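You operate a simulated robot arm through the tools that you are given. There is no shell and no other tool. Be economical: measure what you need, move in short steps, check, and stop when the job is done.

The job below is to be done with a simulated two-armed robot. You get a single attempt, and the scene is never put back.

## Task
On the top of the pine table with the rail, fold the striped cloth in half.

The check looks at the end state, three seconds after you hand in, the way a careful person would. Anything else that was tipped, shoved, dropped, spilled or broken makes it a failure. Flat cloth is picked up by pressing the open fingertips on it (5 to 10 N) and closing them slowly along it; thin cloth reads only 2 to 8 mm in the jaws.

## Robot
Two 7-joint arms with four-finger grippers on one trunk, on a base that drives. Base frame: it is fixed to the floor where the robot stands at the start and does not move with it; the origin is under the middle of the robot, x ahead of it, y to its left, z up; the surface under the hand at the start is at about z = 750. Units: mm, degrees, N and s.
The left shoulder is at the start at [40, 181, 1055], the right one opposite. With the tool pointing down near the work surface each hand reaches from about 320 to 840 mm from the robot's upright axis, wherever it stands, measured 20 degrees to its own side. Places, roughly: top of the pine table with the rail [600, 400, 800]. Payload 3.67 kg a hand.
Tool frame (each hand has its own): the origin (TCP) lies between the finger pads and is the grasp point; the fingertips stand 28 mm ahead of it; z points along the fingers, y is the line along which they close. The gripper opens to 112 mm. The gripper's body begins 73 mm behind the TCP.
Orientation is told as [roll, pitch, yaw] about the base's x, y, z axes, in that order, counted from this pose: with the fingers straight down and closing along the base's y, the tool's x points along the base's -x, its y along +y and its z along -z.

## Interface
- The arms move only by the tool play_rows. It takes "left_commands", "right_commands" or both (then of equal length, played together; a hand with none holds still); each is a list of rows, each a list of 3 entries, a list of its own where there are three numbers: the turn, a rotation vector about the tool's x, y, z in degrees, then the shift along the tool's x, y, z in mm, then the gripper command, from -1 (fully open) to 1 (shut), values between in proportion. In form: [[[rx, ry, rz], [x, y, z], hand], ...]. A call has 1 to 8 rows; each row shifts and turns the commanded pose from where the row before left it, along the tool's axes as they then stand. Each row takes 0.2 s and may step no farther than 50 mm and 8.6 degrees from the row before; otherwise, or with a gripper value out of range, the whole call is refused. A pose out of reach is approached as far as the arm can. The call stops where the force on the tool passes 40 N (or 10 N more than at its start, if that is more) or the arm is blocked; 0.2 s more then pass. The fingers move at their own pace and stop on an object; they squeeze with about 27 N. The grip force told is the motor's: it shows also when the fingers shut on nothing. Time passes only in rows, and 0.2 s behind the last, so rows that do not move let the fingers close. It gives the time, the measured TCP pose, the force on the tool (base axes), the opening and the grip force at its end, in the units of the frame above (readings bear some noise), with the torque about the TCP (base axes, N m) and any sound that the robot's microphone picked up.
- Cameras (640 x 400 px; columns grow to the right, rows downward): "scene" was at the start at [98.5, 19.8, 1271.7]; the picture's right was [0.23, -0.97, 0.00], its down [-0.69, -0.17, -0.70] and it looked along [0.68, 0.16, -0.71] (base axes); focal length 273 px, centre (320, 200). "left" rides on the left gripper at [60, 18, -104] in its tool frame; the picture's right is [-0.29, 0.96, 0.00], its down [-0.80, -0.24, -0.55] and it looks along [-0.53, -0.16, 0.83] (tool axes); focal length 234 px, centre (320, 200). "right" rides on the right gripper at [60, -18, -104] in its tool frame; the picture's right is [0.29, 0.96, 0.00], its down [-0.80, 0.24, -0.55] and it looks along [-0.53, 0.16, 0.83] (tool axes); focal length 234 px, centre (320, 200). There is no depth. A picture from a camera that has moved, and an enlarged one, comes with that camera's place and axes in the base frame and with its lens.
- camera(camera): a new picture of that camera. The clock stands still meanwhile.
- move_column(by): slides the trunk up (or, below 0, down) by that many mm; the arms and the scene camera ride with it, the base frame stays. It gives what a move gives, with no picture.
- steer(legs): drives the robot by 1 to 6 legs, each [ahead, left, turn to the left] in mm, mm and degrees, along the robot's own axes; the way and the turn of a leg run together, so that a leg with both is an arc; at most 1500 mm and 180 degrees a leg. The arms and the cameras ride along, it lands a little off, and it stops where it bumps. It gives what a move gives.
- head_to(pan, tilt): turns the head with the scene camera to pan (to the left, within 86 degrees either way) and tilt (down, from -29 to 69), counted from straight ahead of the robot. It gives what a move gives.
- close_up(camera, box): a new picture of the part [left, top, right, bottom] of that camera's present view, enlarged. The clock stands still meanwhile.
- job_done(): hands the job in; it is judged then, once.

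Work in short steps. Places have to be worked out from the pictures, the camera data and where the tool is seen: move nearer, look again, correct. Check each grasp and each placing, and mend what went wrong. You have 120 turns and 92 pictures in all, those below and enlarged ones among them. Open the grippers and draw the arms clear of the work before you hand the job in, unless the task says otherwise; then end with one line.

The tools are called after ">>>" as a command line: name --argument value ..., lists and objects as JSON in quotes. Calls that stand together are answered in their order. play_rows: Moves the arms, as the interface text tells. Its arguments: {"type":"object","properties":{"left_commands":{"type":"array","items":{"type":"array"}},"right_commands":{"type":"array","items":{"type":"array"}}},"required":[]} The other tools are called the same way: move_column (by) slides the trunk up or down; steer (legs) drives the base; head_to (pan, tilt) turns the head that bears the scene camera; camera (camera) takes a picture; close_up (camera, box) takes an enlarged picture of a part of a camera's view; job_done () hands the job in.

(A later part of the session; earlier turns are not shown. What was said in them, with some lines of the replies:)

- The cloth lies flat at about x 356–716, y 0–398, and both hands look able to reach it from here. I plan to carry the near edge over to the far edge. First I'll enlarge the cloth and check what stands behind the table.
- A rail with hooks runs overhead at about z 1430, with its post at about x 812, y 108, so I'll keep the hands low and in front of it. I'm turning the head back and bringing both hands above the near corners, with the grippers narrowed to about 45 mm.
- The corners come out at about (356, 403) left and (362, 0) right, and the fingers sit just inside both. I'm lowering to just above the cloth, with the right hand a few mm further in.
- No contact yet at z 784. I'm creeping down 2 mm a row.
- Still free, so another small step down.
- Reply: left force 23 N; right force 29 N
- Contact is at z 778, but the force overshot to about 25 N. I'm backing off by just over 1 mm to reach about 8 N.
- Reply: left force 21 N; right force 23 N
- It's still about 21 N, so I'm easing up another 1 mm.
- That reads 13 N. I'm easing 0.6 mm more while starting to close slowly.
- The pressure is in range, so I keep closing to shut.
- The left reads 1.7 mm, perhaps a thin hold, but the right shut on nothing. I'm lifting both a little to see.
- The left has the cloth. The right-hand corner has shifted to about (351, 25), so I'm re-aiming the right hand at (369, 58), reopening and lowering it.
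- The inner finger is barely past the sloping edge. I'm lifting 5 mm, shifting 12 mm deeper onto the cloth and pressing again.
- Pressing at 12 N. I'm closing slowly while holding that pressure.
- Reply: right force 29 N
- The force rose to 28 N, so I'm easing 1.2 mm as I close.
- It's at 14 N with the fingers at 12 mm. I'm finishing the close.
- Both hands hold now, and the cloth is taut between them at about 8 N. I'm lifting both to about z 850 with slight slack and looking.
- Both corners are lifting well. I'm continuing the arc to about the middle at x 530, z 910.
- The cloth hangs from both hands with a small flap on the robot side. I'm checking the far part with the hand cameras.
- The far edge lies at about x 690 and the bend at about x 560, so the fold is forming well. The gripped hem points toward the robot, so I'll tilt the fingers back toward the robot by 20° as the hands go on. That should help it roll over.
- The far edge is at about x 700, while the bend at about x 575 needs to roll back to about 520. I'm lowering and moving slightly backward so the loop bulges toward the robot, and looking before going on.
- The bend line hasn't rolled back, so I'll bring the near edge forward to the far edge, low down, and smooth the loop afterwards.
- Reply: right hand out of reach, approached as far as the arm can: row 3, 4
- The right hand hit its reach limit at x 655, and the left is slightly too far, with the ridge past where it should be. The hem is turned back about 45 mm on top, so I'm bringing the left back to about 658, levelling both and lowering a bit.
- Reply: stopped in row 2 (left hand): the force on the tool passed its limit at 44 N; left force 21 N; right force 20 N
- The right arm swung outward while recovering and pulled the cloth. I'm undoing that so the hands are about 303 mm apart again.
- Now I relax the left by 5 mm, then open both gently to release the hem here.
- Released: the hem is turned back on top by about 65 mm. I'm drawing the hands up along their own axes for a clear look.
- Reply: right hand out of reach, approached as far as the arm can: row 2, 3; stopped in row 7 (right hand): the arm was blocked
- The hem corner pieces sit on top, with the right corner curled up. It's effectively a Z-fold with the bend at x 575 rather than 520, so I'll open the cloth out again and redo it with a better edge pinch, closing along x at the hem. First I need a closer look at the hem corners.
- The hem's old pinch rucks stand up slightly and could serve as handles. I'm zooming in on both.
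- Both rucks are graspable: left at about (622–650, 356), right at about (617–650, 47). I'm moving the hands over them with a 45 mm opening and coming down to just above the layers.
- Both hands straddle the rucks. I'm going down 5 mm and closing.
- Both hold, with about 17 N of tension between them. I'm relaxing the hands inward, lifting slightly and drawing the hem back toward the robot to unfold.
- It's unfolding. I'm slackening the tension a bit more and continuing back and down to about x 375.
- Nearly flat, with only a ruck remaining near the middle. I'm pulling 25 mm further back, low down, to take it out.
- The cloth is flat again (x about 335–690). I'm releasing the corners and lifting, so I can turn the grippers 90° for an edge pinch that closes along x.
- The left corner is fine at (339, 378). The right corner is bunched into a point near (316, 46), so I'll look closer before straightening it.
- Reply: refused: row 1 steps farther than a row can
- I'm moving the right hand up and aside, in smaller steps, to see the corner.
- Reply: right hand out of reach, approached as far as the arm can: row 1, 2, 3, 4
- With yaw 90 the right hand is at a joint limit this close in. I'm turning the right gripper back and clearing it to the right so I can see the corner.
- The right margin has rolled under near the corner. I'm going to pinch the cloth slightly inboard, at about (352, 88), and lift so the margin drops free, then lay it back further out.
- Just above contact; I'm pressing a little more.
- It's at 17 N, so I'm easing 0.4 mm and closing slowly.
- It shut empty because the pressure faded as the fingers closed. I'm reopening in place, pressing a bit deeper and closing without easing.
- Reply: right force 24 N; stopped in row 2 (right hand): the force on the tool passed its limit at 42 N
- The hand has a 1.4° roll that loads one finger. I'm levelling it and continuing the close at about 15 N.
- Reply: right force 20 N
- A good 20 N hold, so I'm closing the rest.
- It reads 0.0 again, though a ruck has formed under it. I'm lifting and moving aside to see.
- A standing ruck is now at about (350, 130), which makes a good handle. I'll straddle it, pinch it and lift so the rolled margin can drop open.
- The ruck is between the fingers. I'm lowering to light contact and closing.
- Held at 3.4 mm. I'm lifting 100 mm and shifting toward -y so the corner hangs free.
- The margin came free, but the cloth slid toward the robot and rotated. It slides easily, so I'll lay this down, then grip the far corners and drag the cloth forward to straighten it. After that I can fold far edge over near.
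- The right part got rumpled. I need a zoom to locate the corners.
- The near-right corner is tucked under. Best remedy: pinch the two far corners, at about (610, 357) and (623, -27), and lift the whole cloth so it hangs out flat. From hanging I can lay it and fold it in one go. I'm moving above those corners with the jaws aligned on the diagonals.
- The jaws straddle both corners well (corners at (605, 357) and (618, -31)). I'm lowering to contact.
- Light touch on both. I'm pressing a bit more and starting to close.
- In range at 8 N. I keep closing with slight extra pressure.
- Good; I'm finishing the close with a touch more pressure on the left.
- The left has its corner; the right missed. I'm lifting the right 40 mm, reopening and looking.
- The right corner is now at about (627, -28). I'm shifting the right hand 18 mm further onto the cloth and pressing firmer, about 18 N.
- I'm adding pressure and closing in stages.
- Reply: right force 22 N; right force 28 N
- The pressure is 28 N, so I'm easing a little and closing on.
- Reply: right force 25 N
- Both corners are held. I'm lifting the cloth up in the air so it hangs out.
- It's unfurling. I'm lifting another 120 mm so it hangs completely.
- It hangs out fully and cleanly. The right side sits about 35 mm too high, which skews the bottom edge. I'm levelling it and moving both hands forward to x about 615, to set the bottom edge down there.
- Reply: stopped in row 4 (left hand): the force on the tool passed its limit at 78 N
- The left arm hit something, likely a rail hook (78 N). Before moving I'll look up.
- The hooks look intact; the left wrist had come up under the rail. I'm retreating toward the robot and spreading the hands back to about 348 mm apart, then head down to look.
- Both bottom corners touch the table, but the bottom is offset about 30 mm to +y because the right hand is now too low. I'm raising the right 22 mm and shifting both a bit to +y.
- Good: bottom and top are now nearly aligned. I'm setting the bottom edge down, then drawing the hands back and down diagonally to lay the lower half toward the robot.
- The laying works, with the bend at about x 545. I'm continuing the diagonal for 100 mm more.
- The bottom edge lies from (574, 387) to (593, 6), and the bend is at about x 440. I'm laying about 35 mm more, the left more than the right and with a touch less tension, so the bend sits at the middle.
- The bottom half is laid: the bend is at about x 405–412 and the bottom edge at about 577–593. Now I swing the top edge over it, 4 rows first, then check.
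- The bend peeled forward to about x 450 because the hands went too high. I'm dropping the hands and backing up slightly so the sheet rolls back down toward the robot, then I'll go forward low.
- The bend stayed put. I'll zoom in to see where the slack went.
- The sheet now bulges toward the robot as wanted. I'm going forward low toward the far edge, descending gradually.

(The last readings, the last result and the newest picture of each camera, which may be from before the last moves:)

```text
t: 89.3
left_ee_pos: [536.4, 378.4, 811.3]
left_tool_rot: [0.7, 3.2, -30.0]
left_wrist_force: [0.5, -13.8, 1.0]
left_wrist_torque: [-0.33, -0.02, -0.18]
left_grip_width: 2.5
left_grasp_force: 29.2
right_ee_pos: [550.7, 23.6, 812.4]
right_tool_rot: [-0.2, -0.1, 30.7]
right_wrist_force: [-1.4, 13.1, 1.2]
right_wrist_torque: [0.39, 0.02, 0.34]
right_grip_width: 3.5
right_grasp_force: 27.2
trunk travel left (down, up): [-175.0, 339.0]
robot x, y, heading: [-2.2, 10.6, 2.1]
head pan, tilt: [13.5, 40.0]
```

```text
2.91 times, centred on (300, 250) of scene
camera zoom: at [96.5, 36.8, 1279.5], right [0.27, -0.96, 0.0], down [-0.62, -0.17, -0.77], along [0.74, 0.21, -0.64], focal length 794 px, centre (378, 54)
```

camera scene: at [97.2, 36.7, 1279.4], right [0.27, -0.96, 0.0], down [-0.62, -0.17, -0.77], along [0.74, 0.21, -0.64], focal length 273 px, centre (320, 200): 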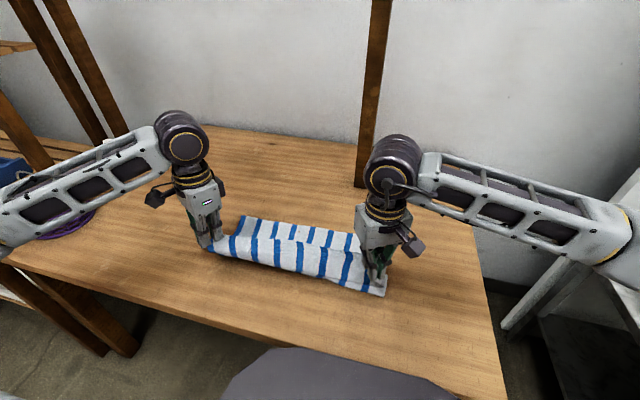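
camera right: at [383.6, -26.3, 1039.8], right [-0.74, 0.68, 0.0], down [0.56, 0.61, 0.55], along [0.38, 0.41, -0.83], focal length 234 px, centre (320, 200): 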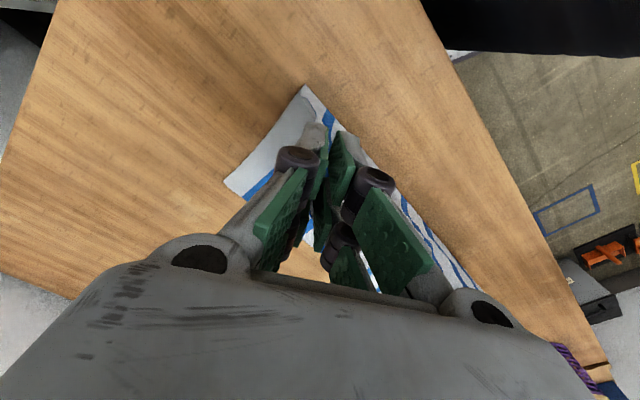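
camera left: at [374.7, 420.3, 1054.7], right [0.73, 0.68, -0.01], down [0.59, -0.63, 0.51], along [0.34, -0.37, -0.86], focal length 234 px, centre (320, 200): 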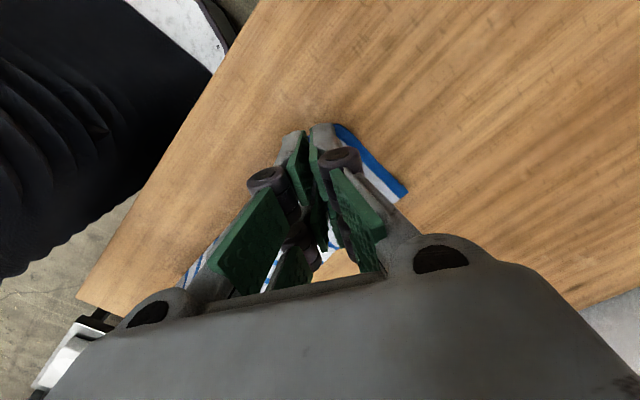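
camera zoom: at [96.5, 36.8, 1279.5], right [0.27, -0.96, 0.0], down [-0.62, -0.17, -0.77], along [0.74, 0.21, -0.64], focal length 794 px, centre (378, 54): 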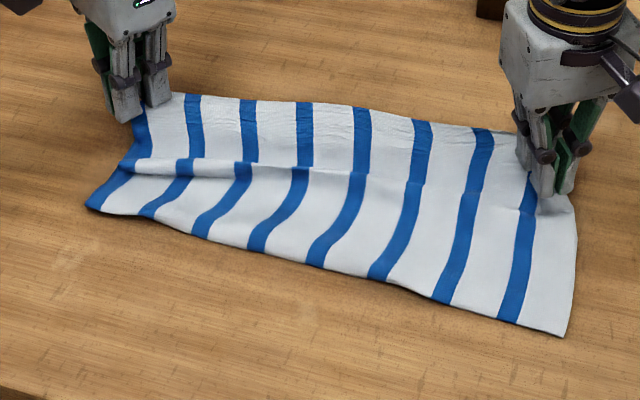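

Very good: the top now lies over the bottom, with the bend at about x 440. I'm checking the bottom edge under the hands.

>>> camera --camera "left"

>>> camera --camera "right"

```text
16 pictures are left
camera left: at [498.8, 421.2, 919.1], right [0.73, 0.68, 0.0], down [0.59, -0.63, 0.51], along [0.34, -0.37, -0.86], focal length 234 px, centre (320, 200)
```

left: 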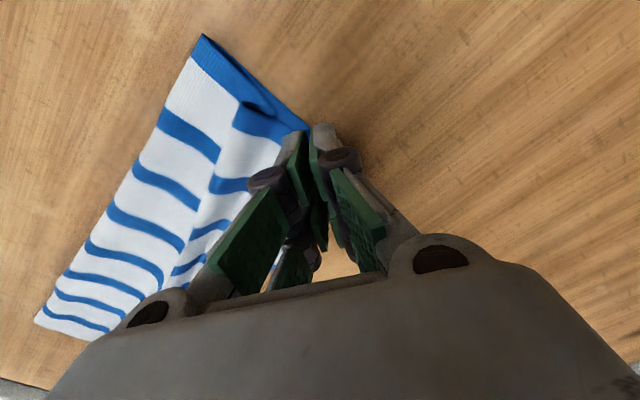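

```text
15 pictures are left
camera right: at [507.7, -24.3, 917.5], right [-0.74, 0.68, 0.0], down [0.56, 0.62, 0.55], along [0.38, 0.41, -0.83], focal length 234 px, centre (320, 200)
```

right: 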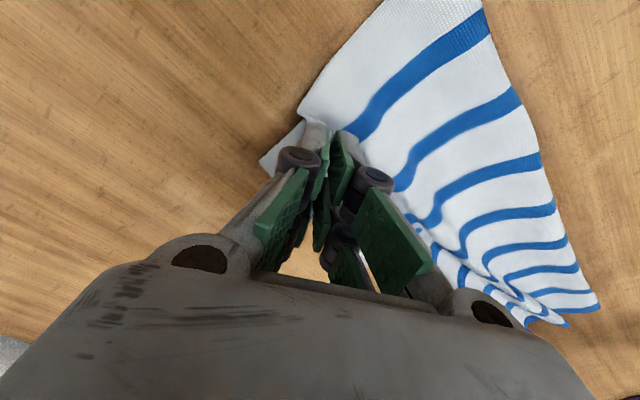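

The bottom edge is at about (575, 395) to (596, 3), so the bend should be about 35 mm nearer the robot. I'm backing up low so the sheet rolls out toward the robot; going forward again will then pull it neat.

>>> play_rows --left_commands '[[[0, 0, 0], [17, -9.8, 2], 1], [[0, 0, 0], [17, -9.8, 3], 1], [[0, 0, 0], [17, -9.8, 5], 1], [[0, 0, 0], [17, -9.8, 6], 1], [[0, 0, 0], [13, -7.5, 6], 1], [[0, 0, 0], [0, 0, 0], 1]]' --right_commands '[[[0, 0, 0], [17, 10.1, 2], 1], [[0, 0, 0], [17, 10.1, 3], 1], [[0, 0, 0], [17, 10.1, 5], 1], [[0, 0, 0], [17, 10.1, 6], 1], [[0, 0, 0], [13, 7.7, 6], 1], [[0, 0, 0], [0, 0, 0], 1]]'

>>> close_up --camera "scene" --box '[190, 185, 410, 325]'

```text
t: 90.7
left_ee_pos: [443.8, 378.2, 793.6]
left_tool_rot: [0.6, 3.2, -30.0]
left_wrist_force: [1.5, -14.4, -0.4]
left_wrist_torque: [-0.42, -0.03, -0.21]
left_grip_width: 1.5
left_grasp_force: 26.1
right_ee_pos: [459.0, 21.3, 789.4]
right_tool_rot: [-0.3, -0.1, 30.7]
right_wrist_force: [-1.9, 16.1, 1.1]
right_wrist_torque: [0.45, 0.01, 0.41]
right_grip_width: 4.1
right_grasp_force: 27.0
trunk travel left (down, up): [-175.0, 339.0]
robot x, y, heading: [-1.8, 12.2, 2.1]
head pan, tilt: [13.5, 40.0]
```

```text
2.86 times, centred on (300, 255) of scene
camera zoom: at [97.7, 36.8, 1279.4], right [0.27, -0.96, 0.0], down [-0.62, -0.17, -0.77], along [0.74, 0.21, -0.64], focal length 779 px, centre (377, 43)
```

zoom: 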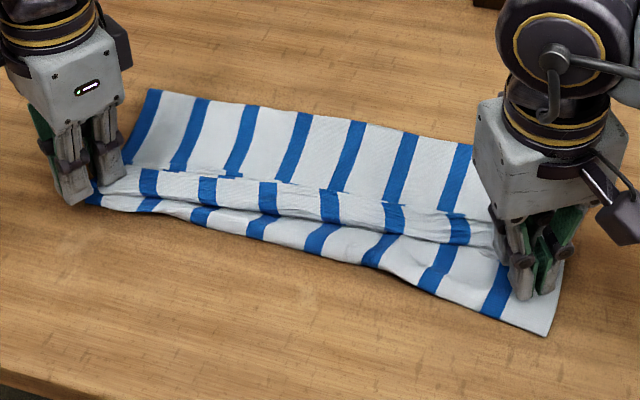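

The slack pleated instead of rolling. I'm pulling the top back to about x 375–395 at moderate height so the bottom lays out again, then I'll transit forward along a low path so it doesn't peel.

>>> play_rows --left_commands '[[[0, 0, 0], [19.9, -11.5, -28], 1], [[0, 0, 0], [19.9, -11.5, -28], 1], [[0, 0, 0], [19.9, -11.5, -22], 1], [[0, 0, 0], [10, -5.8, -5], 1], [[0, 0, 0], [0, 0, 0], 1]]' --right_commands '[[[0, 0, 0], [18.3, 10.9, -28], 1], [[0, 0, 0], [18.3, 10.9, -28], 1], [[0, 0, 0], [18.3, 10.9, -26], 1], [[0, 0, 0], [8, 4.8, -5], 1], [[0, 0, 0], [0, 0, 0], 1]]'

>>> close_up --camera "scene" --box '[170, 185, 410, 335]'

```text
t: 91.9
left_ee_pos: [364.9, 376.4, 878.6]
left_tool_rot: [0.7, 3.2, -30.0]
left_wrist_force: [0.7, -9.6, -0.6]
left_wrist_torque: [-0.21, 0.02, -0.15]
left_grip_width: 2.6
left_grasp_force: 29.1
right_ee_pos: [384.2, 21.9, 877.4]
right_tool_rot: [-0.2, 0.0, 30.8]
right_wrist_force: [-1.6, 10.3, 0.4]
right_wrist_torque: [0.23, 0.04, 0.3]
right_grip_width: 3.2
right_grasp_force: 27.0
trunk travel left (down, up): [-175.0, 339.0]
robot x, y, heading: [-7.6, 10.0, 2.2]
head pan, tilt: [13.5, 40.0]
```

```text
2.67 times, centred on (290, 260) of scene
camera zoom: at [97.4, 36.9, 1279.4], right [0.27, -0.96, 0.0], down [-0.62, -0.17, -0.77], along [0.74, 0.21, -0.64], focal length 727 px, centre (400, 40)
```

zoom: 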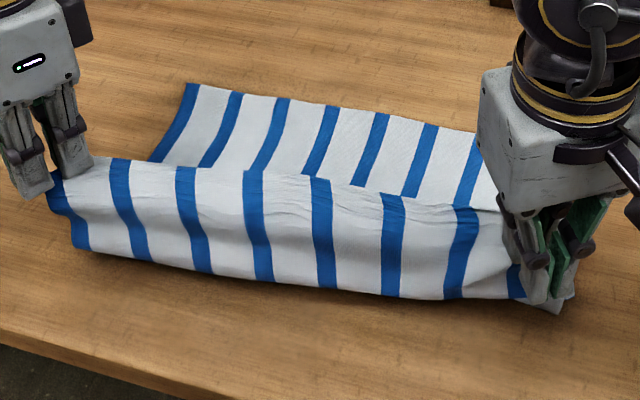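

The bend is now at about x 372–422, close to the middle. I'm going forward along a low, descending path.

>>> play_rows --left_commands '[[[0, 0, 0], [-21.7, 12.5, 14], 1], [[0, 0, 0], [-21.7, 12.5, 14], 1], [[0, 0, 0], [-21.7, 12.5, 12], 1], [[0, 0, 0], [-21.7, 12.5, 10], 1], [[0, 0, 0], [-21.7, 12.5, 6], 1], [[0, 0, 0], [-21.7, 12.5, 5], 1], [[0, 0, 0], [-21.7, 12.5, 5], 1]]' --right_commands '[[[0, 0, 0], [-21, -12.5, 14], 1], [[0, 0, 0], [-21, -12.5, 14], 1], [[0, 0, 0], [-21, -12.5, 12], 1], [[0, 0, 0], [-21, -12.5, 10], 1], [[0, 0, 0], [-21, -12.5, 6], 1], [[0, 0, 0], [-21, -12.5, 5], 1], [[0, 0, 0], [-21, -12.5, 5], 1]]'

>>> close_up --camera "scene" --box '[170, 185, 410, 335]'

```text
t: 93.5
left_ee_pos: [539.6, 378.8, 806.0]
left_tool_rot: [0.7, 3.4, -30.1]
left_wrist_force: [0.6, -11.5, -0.3]
left_wrist_torque: [-0.39, 0.03, -0.17]
left_grip_width: 2.0
left_grasp_force: 26.4
right_ee_pos: [557.3, 22.9, 809.2]
right_tool_rot: [-0.2, 0.0, 30.7]
right_wrist_force: [-1.1, 11.7, -0.3]
right_wrist_torque: [0.31, 0.05, 0.37]
right_grip_width: 3.5
right_grasp_force: 27.0
trunk travel left (down, up): [-175.0, 339.0]
robot x, y, heading: [-5.6, 9.8, 1.9]
head pan, tilt: [13.5, 40.0]
```

```text
2.67 times, centred on (290, 260) of scene
camera zoom: at [98.6, 36.8, 1279.3], right [0.27, -0.96, 0.0], down [-0.62, -0.17, -0.77], along [0.74, 0.21, -0.64], focal length 727 px, centre (400, 40)
```

zoom: 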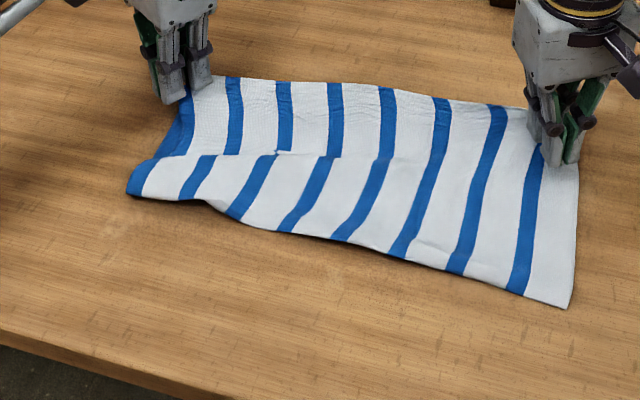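

Smooth on the right, with a bit of slack on the left. I'm measuring where the bottom edge is now with the hand cameras.

>>> camera --camera "right"

>>> camera --camera "left"

```text
11 pictures are left
camera right: at [515.3, -24.5, 915.0], right [-0.74, 0.68, 0.0], down [0.56, 0.61, 0.55], along [0.38, 0.41, -0.83], focal length 234 px, centre (320, 200)
```

right: 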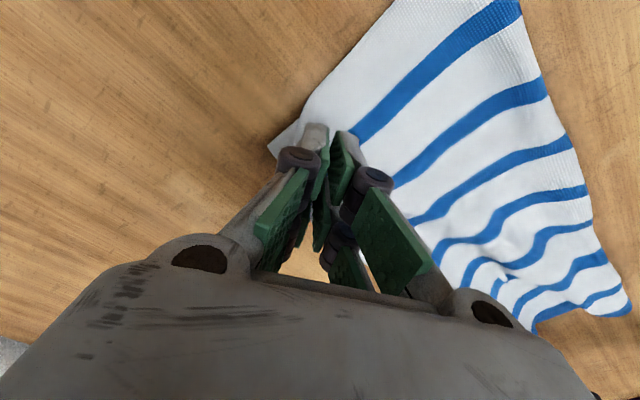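

```text
10 pictures are left
camera left: at [502.3, 420.9, 913.7], right [0.73, 0.68, -0.01], down [0.59, -0.63, 0.51], along [0.34, -0.37, -0.86], focal length 234 px, centre (320, 200)
```

left: 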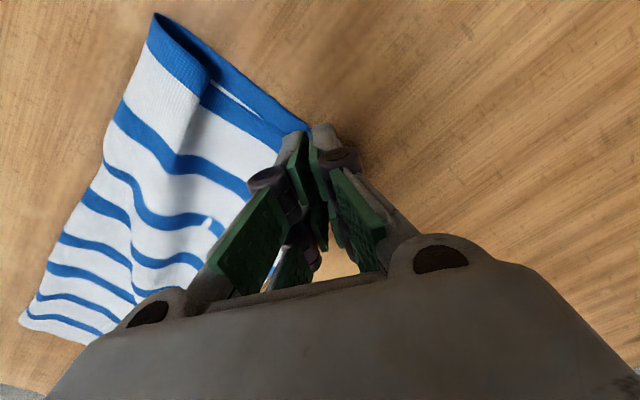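

The bottom edge is at x about 577–584 and the bend about 430, so the bend is 25 mm off. I'll repeat the back-lay about 30 mm further (right hand more), since the low transit only peels a little.

>>> play_rows --left_commands '[[[0, 0, 0], [21.1, -12.2, -12], 1], [[0, 0, 0], [21.1, -12.2, -12], 1], [[0, 0, 0], [21.1, -12.2, -12], 1], [[0, 0, 0], [21.1, -12.2, -10], 1], [[0, 0, 0], [21.1, -12.2, -8], 1], [[0, 0, 0], [21.1, -12.2, -4], 1], [[0, 0, 0], [21.1, -12.2, 0], 1], [[0, 0, 0], [17, -9.8, 4], 1]]' --right_commands '[[[0, 0, 0], [22.8, 13.5, -12], 1], [[0, 0, 0], [22.8, 13.5, -12], 1], [[0, 0, 0], [22.8, 13.5, -12], 1], [[0, 0, 0], [22.8, 13.5, -10], 1], [[0, 0, 0], [22.8, 13.5, -8], 1], [[0, 0, 0], [22.8, 13.5, -4], 1], [[0, 0, 0], [22.8, 13.5, 0], 1], [[0, 0, 0], [21, 12.4, 6], 1]]'

>>> close_up --camera "scene" --box '[170, 185, 410, 335]'

```text
t: 95.3
left_ee_pos: [349.6, 376.0, 868.4]
left_tool_rot: [0.7, 3.2, -30.0]
left_wrist_force: [-0.7, -2.4, 0.7]
left_wrist_torque: [-0.04, 0.0, 0.0]
left_grip_width: 1.7
left_grasp_force: 27.9
right_ee_pos: [344.5, 21.3, 863.3]
right_tool_rot: [-0.3, -0.2, 30.6]
right_wrist_force: [-0.6, 1.6, -0.6]
right_wrist_torque: [0.1, 0.06, 0.04]
right_grip_width: 2.5
right_grasp_force: 25.0
trunk travel left (down, up): [-175.0, 339.0]
robot x, y, heading: [-6.9, 8.3, 2.2]
head pan, tilt: [13.5, 40.0]
```

```text
2.67 times, centred on (290, 260) of scene
camera zoom: at [96.3, 36.3, 1279.5], right [0.27, -0.96, 0.0], down [-0.62, -0.17, -0.77], along [0.74, 0.21, -0.64], focal length 727 px, centre (400, 40)
```

zoom: 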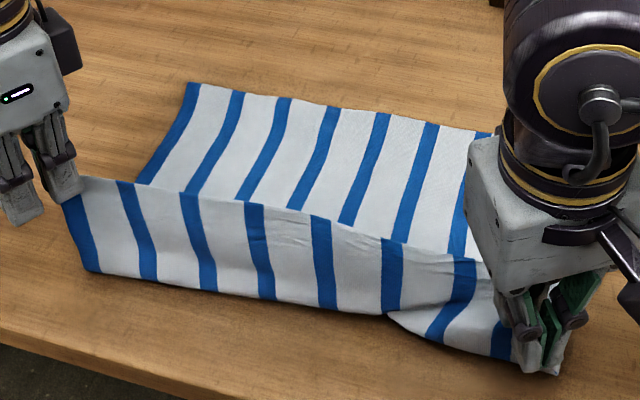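

The bend is now at about x 355–373. I'm transiting forward low again.

>>> play_rows --left_commands '[[[0, 0, 0], [-21.7, 12.5, 18], 1], [[0, 0, 0], [-21.7, 12.5, 14], 1], [[0, 0, 0], [-21.7, 12.5, 10], 1], [[0, 0, 0], [-21.7, 12.5, 8], 1], [[0, 0, 0], [-21.7, 12.5, 5], 1], [[0, 0, 0], [-21.7, 12.5, 3], 1], [[0, 0, 0], [-21.7, 12.5, 2], 1], [[0, 0, 0], [-21.7, 12.5, 2], 1]]' --right_commands '[[[0, 0, 0], [-22.4, -13.2, 16], 1], [[0, 0, 0], [-22.4, -13.2, 14], 1], [[0, 0, 0], [-22.4, -13.2, 10], 1], [[0, 0, 0], [-22.4, -13.2, 6], 1], [[0, 0, 0], [-22.4, -13.2, 5], 1], [[0, 0, 0], [-22.4, -13.2, 3], 1], [[0, 0, 0], [-22.4, -13.2, 2], 1], [[0, 0, 0], [-22.4, -13.2, 2], 1]]'

>>> close_up --camera "scene" --box '[170, 185, 410, 335]'

```text
t: 97.1
left_ee_pos: [549.0, 379.3, 798.3]
left_tool_rot: [0.6, 3.2, -29.9]
left_wrist_force: [0.5, -2.5, 0.3]
left_wrist_torque: [-0.07, -0.01, -0.06]
left_grip_width: 1.5
left_grasp_force: 27.0
right_ee_pos: [555.7, 21.7, 804.4]
right_tool_rot: [-0.3, 0.1, 30.8]
right_wrist_force: [0.6, 1.7, 0.0]
right_wrist_torque: [0.08, 0.07, 0.09]
right_grip_width: 2.3
right_grasp_force: 24.7
trunk travel left (down, up): [-175.0, 339.0]
robot x, y, heading: [-0.9, 12.4, 2.1]
head pan, tilt: [13.5, 40.0]
```

```text
2.67 times, centred on (290, 260) of scene
camera zoom: at [98.6, 36.8, 1279.3], right [0.27, -0.96, 0.0], down [-0.62, -0.17, -0.77], along [0.74, 0.21, -0.64], focal length 727 px, centre (400, 40)
```

zoom: 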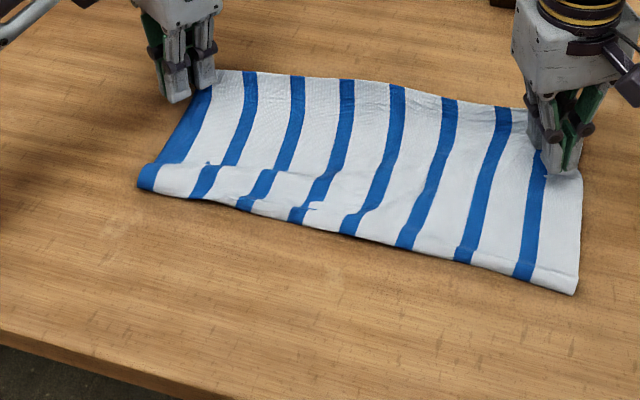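

The front is at about x 444, so the whole cloth may have slid forward. I'm checking the bottom edge.

>>> camera --camera "right"

```text
7 pictures are left
camera right: at [512.8, -24.6, 908.9], right [-0.74, 0.68, 0.0], down [0.56, 0.62, 0.55], along [0.38, 0.41, -0.83], focal length 234 px, centre (320, 200)
```

right: 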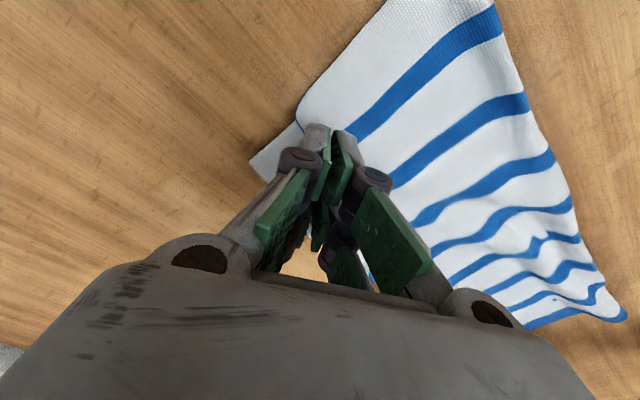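

The bottom edge is at x about 599, so the remaining mismatch is modest. I'm moving the top corners onto the bottom corners (TCP x about 583), lowering and releasing.

>>> play_rows --left_commands '[[[0, 0, 0], [-14.3, 8.2, 3], 1], [[0, 0, 0], [-14.3, 8.2, 4], 1], [[0, 0, 0], [0, 0, 5], 1], [[0, 0, 0], [0, 0, 0], 1], [[0, 0, 0], [0, 0, 0], 0.8], [[0, 0, 0], [0, 0, 0], 0.6], [[0, 0, 0], [0, 0, 0], 0.5], [[0, 0, 0], [0, 0, 0], 0.5]]' --right_commands '[[[0, 0, 0], [-12, -7.2, 5], 1], [[0, 0, 0], [-12, -7.2, 6], 1], [[0, 0, 0], [0, 0, 6], 1], [[0, 0, 0], [0, 0, 0], 1], [[0, 0, 0], [0, 0, 0], 0.8], [[0, 0, 0], [0, 0, 0], 0.6], [[0, 0, 0], [0, 0, 0], 0.5], [[0, 0, 0], [0, 0, 0], 0.5]]'

>>> play_rows --left_commands '[[[0, 0, 0], [0, 0, -15], 0.5], [[0, 0, 0], [0, 0, -25], 0.5], [[0, 0, 0], [0, 0, -40], 0.5], [[0, 0, 0], [30, 20, -20], 0.5], [[0, 0, 0], [30, 20, 0], 0.5], [[0, 0, 0], [0, 0, 0], 0.5]]' --right_commands '[[[0, 0, 0], [0, 0, -15], 0.5], [[0, 0, 0], [0, 0, -25], 0.5], [[0, 0, 0], [0, 0, -40], 0.5], [[0, 0, 0], [30, -20, -20], 0.5], [[0, 0, 0], [30, -20, 0], 0.5], [[0, 0, 0], [0, 0, 0], 0.5]]'

>>> close_up --camera "scene" --box '[190, 185, 410, 315]'

```text
t: 98.9
left_ee_pos: [581.6, 378.6, 785.0]
left_tool_rot: [0.7, 3.2, -30.0]
left_wrist_force: [0.2, 0.6, -0.2]
left_wrist_torque: [0.02, -0.02, 0.01]
left_grip_width: 28.0
left_grasp_force: 0.0
right_ee_pos: [581.7, 22.6, 787.7]
right_tool_rot: [-0.2, 0.0, 30.7]
right_wrist_force: [0.0, -0.5, -0.3]
right_wrist_torque: [0.06, 0.03, 0.0]
right_grip_width: 28.0
right_grasp_force: 0.1
trunk travel left (down, up): [-175.0, 339.0]
robot x, y, heading: [-0.8, 11.4, 2.1]
head pan, tilt: [13.5, 40.0]
```

```text
t: 100.3
left_ee_pos: [553.9, 439.1, 888.2]
left_tool_rot: [0.6, 3.1, -30.1]
left_wrist_force: [-0.1, 0.7, 0.1]
left_wrist_torque: [-0.01, 0.0, -0.02]
left_grip_width: 28.1
left_grasp_force: 0.0
right_ee_pos: [550.9, -41.9, 888.3]
right_tool_rot: [-0.1, -0.1, 30.6]
right_wrist_force: [-0.7, -1.1, -0.4]
right_wrist_torque: [-0.01, 0.02, 0.01]
right_grip_width: 28.1
right_grasp_force: 0.1
trunk travel left (down, up): [-175.0, 339.0]
robot x, y, heading: [-5.5, 11.3, 2.0]
head pan, tilt: [13.5, 40.0]
```

```text
2.91 times, centred on (300, 250) of scene
camera zoom: at [98.0, 37.0, 1279.3], right [0.27, -0.96, 0.0], down [-0.62, -0.17, -0.77], along [0.74, 0.21, -0.64], focal length 794 px, centre (378, 54)
```

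zoom: 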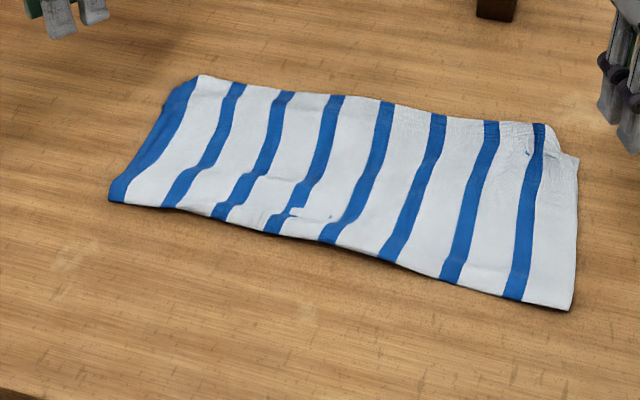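

That looks like a proper half fold, about 165 × 385 mm. I'm checking the far corners closely.

>>> close_up --camera "scene" --box '[340, 210, 400, 250]'

>>> close_up --camera "scene" --box '[220, 200, 290, 265]'

```text
10.00 times, centred on (370, 230) of scene
camera zoom: at [98.0, 37.0, 1279.3], right [0.27, -0.96, 0.0], down [-0.62, -0.17, -0.77], along [0.74, 0.21, -0.64], focal length 2728 px, centre (-180, -100)
```

zoom: 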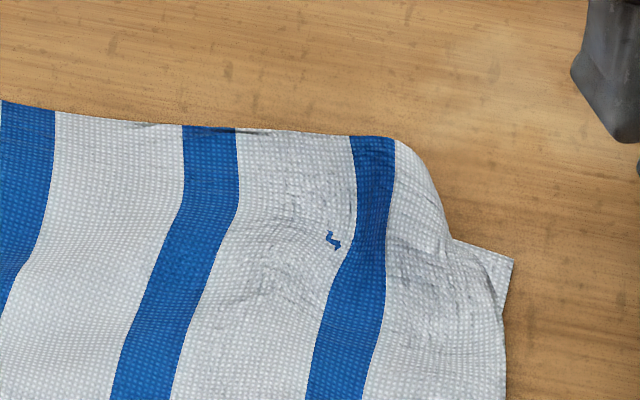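

```text
6.15 times, centred on (255, 232) of scene
camera zoom: at [98.0, 37.0, 1279.3], right [0.27, -0.96, 0.0], down [-0.62, -0.17, -0.77], along [0.74, 0.21, -0.64], focal length 1678 px, centre (720, 0)
```

zoom: 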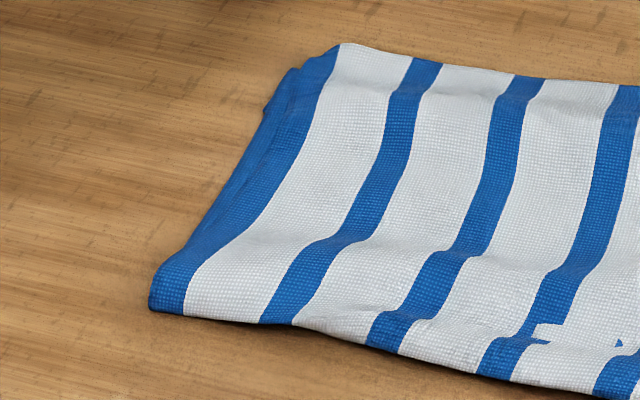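

The top overhangs the bottom slightly at the far-left corner. I'm taking one look from the left hand camera to judge this.

>>> camera --camera "left"

```text
3 pictures are left
camera left: at [515.4, 482.5, 995.4], right [0.73, 0.68, -0.01], down [0.59, -0.63, 0.51], along [0.34, -0.37, -0.86], focal length 234 px, centre (320, 200)
```

left: 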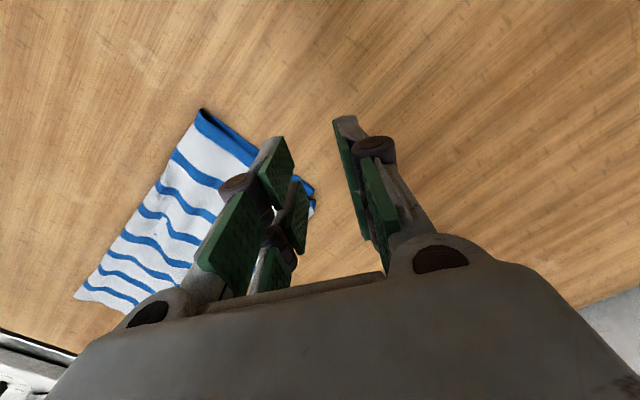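

The left corners agree within about 20–25 mm and the fold is flat: a good half fold. I'm drawing the hands well clear, opening them fully, and taking a last look.

>>> play_rows --left_commands '[[[0, 0, 0], [20, 10, -30], 0], [[0, 0, 0], [30, 10, -30], -1], [[0, 0, 0], [30, 0, -10], -1], [[0, 0, 0], [20, 0, 0], -1], [[0, 0, 0], [0, 0, 0], -1]]' --right_commands '[[[0, 0, 0], [20, -10, -30], 0], [[0, 0, 0], [30, -10, -30], -1], [[0, 0, 0], [30, 0, -10], -1], [[0, 0, 0], [20, 0, 0], -1], [[0, 0, 0], [0, 0, 0], -1]]'

>>> camera --camera "scene"

```text
t: 101.5
left_ee_pos: [480.8, 504.8, 963.8]
left_tool_rot: [0.7, 3.2, -30.0]
left_wrist_force: [0.3, 0.5, -0.3]
left_wrist_torque: [-0.03, 0.03, -0.03]
left_grip_width: 112.1
left_grasp_force: 0.0
right_ee_pos: [475.1, -110.5, 957.5]
right_tool_rot: [-0.2, 0.0, 30.8]
right_wrist_force: [0.4, -0.9, -0.3]
right_wrist_torque: [0.01, 0.02, -0.04]
right_grip_width: 112.0
right_grasp_force: 0.1
trunk travel left (down, up): [-175.0, 339.0]
robot x, y, heading: [-1.3, 12.1, 2.1]
head pan, tilt: [13.5, 40.0]
```

```text
2 pictures are left
camera scene: at [97.9, 36.9, 1279.3], right [0.27, -0.96, 0.0], down [-0.62, -0.17, -0.77], along [0.74, 0.21, -0.64], focal length 273 px, centre (320, 200)
```

scene: 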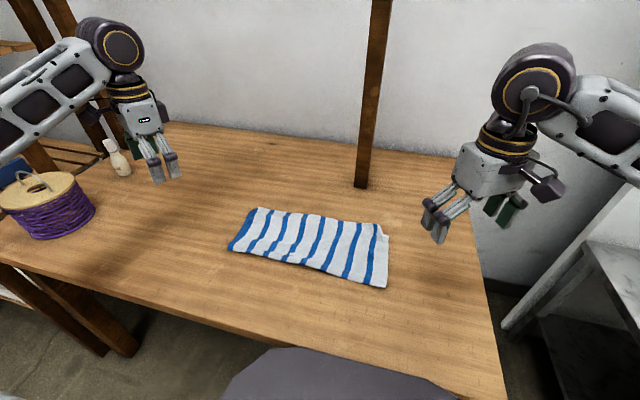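

The cloth lies folded in half, the spool and bottle still stand as before, and the hands are clear and open, so I'm handing in.

>>> job_done

```text
The job is handed in.
```

The striped cloth is folded in half on the pine table: the far-left corners are about 25 mm apart and the far-right top corner is slightly rumpled. The left arm hit the overhead rail or a hook once (78 N); I saw no damage, and the spool and bottle did not move.
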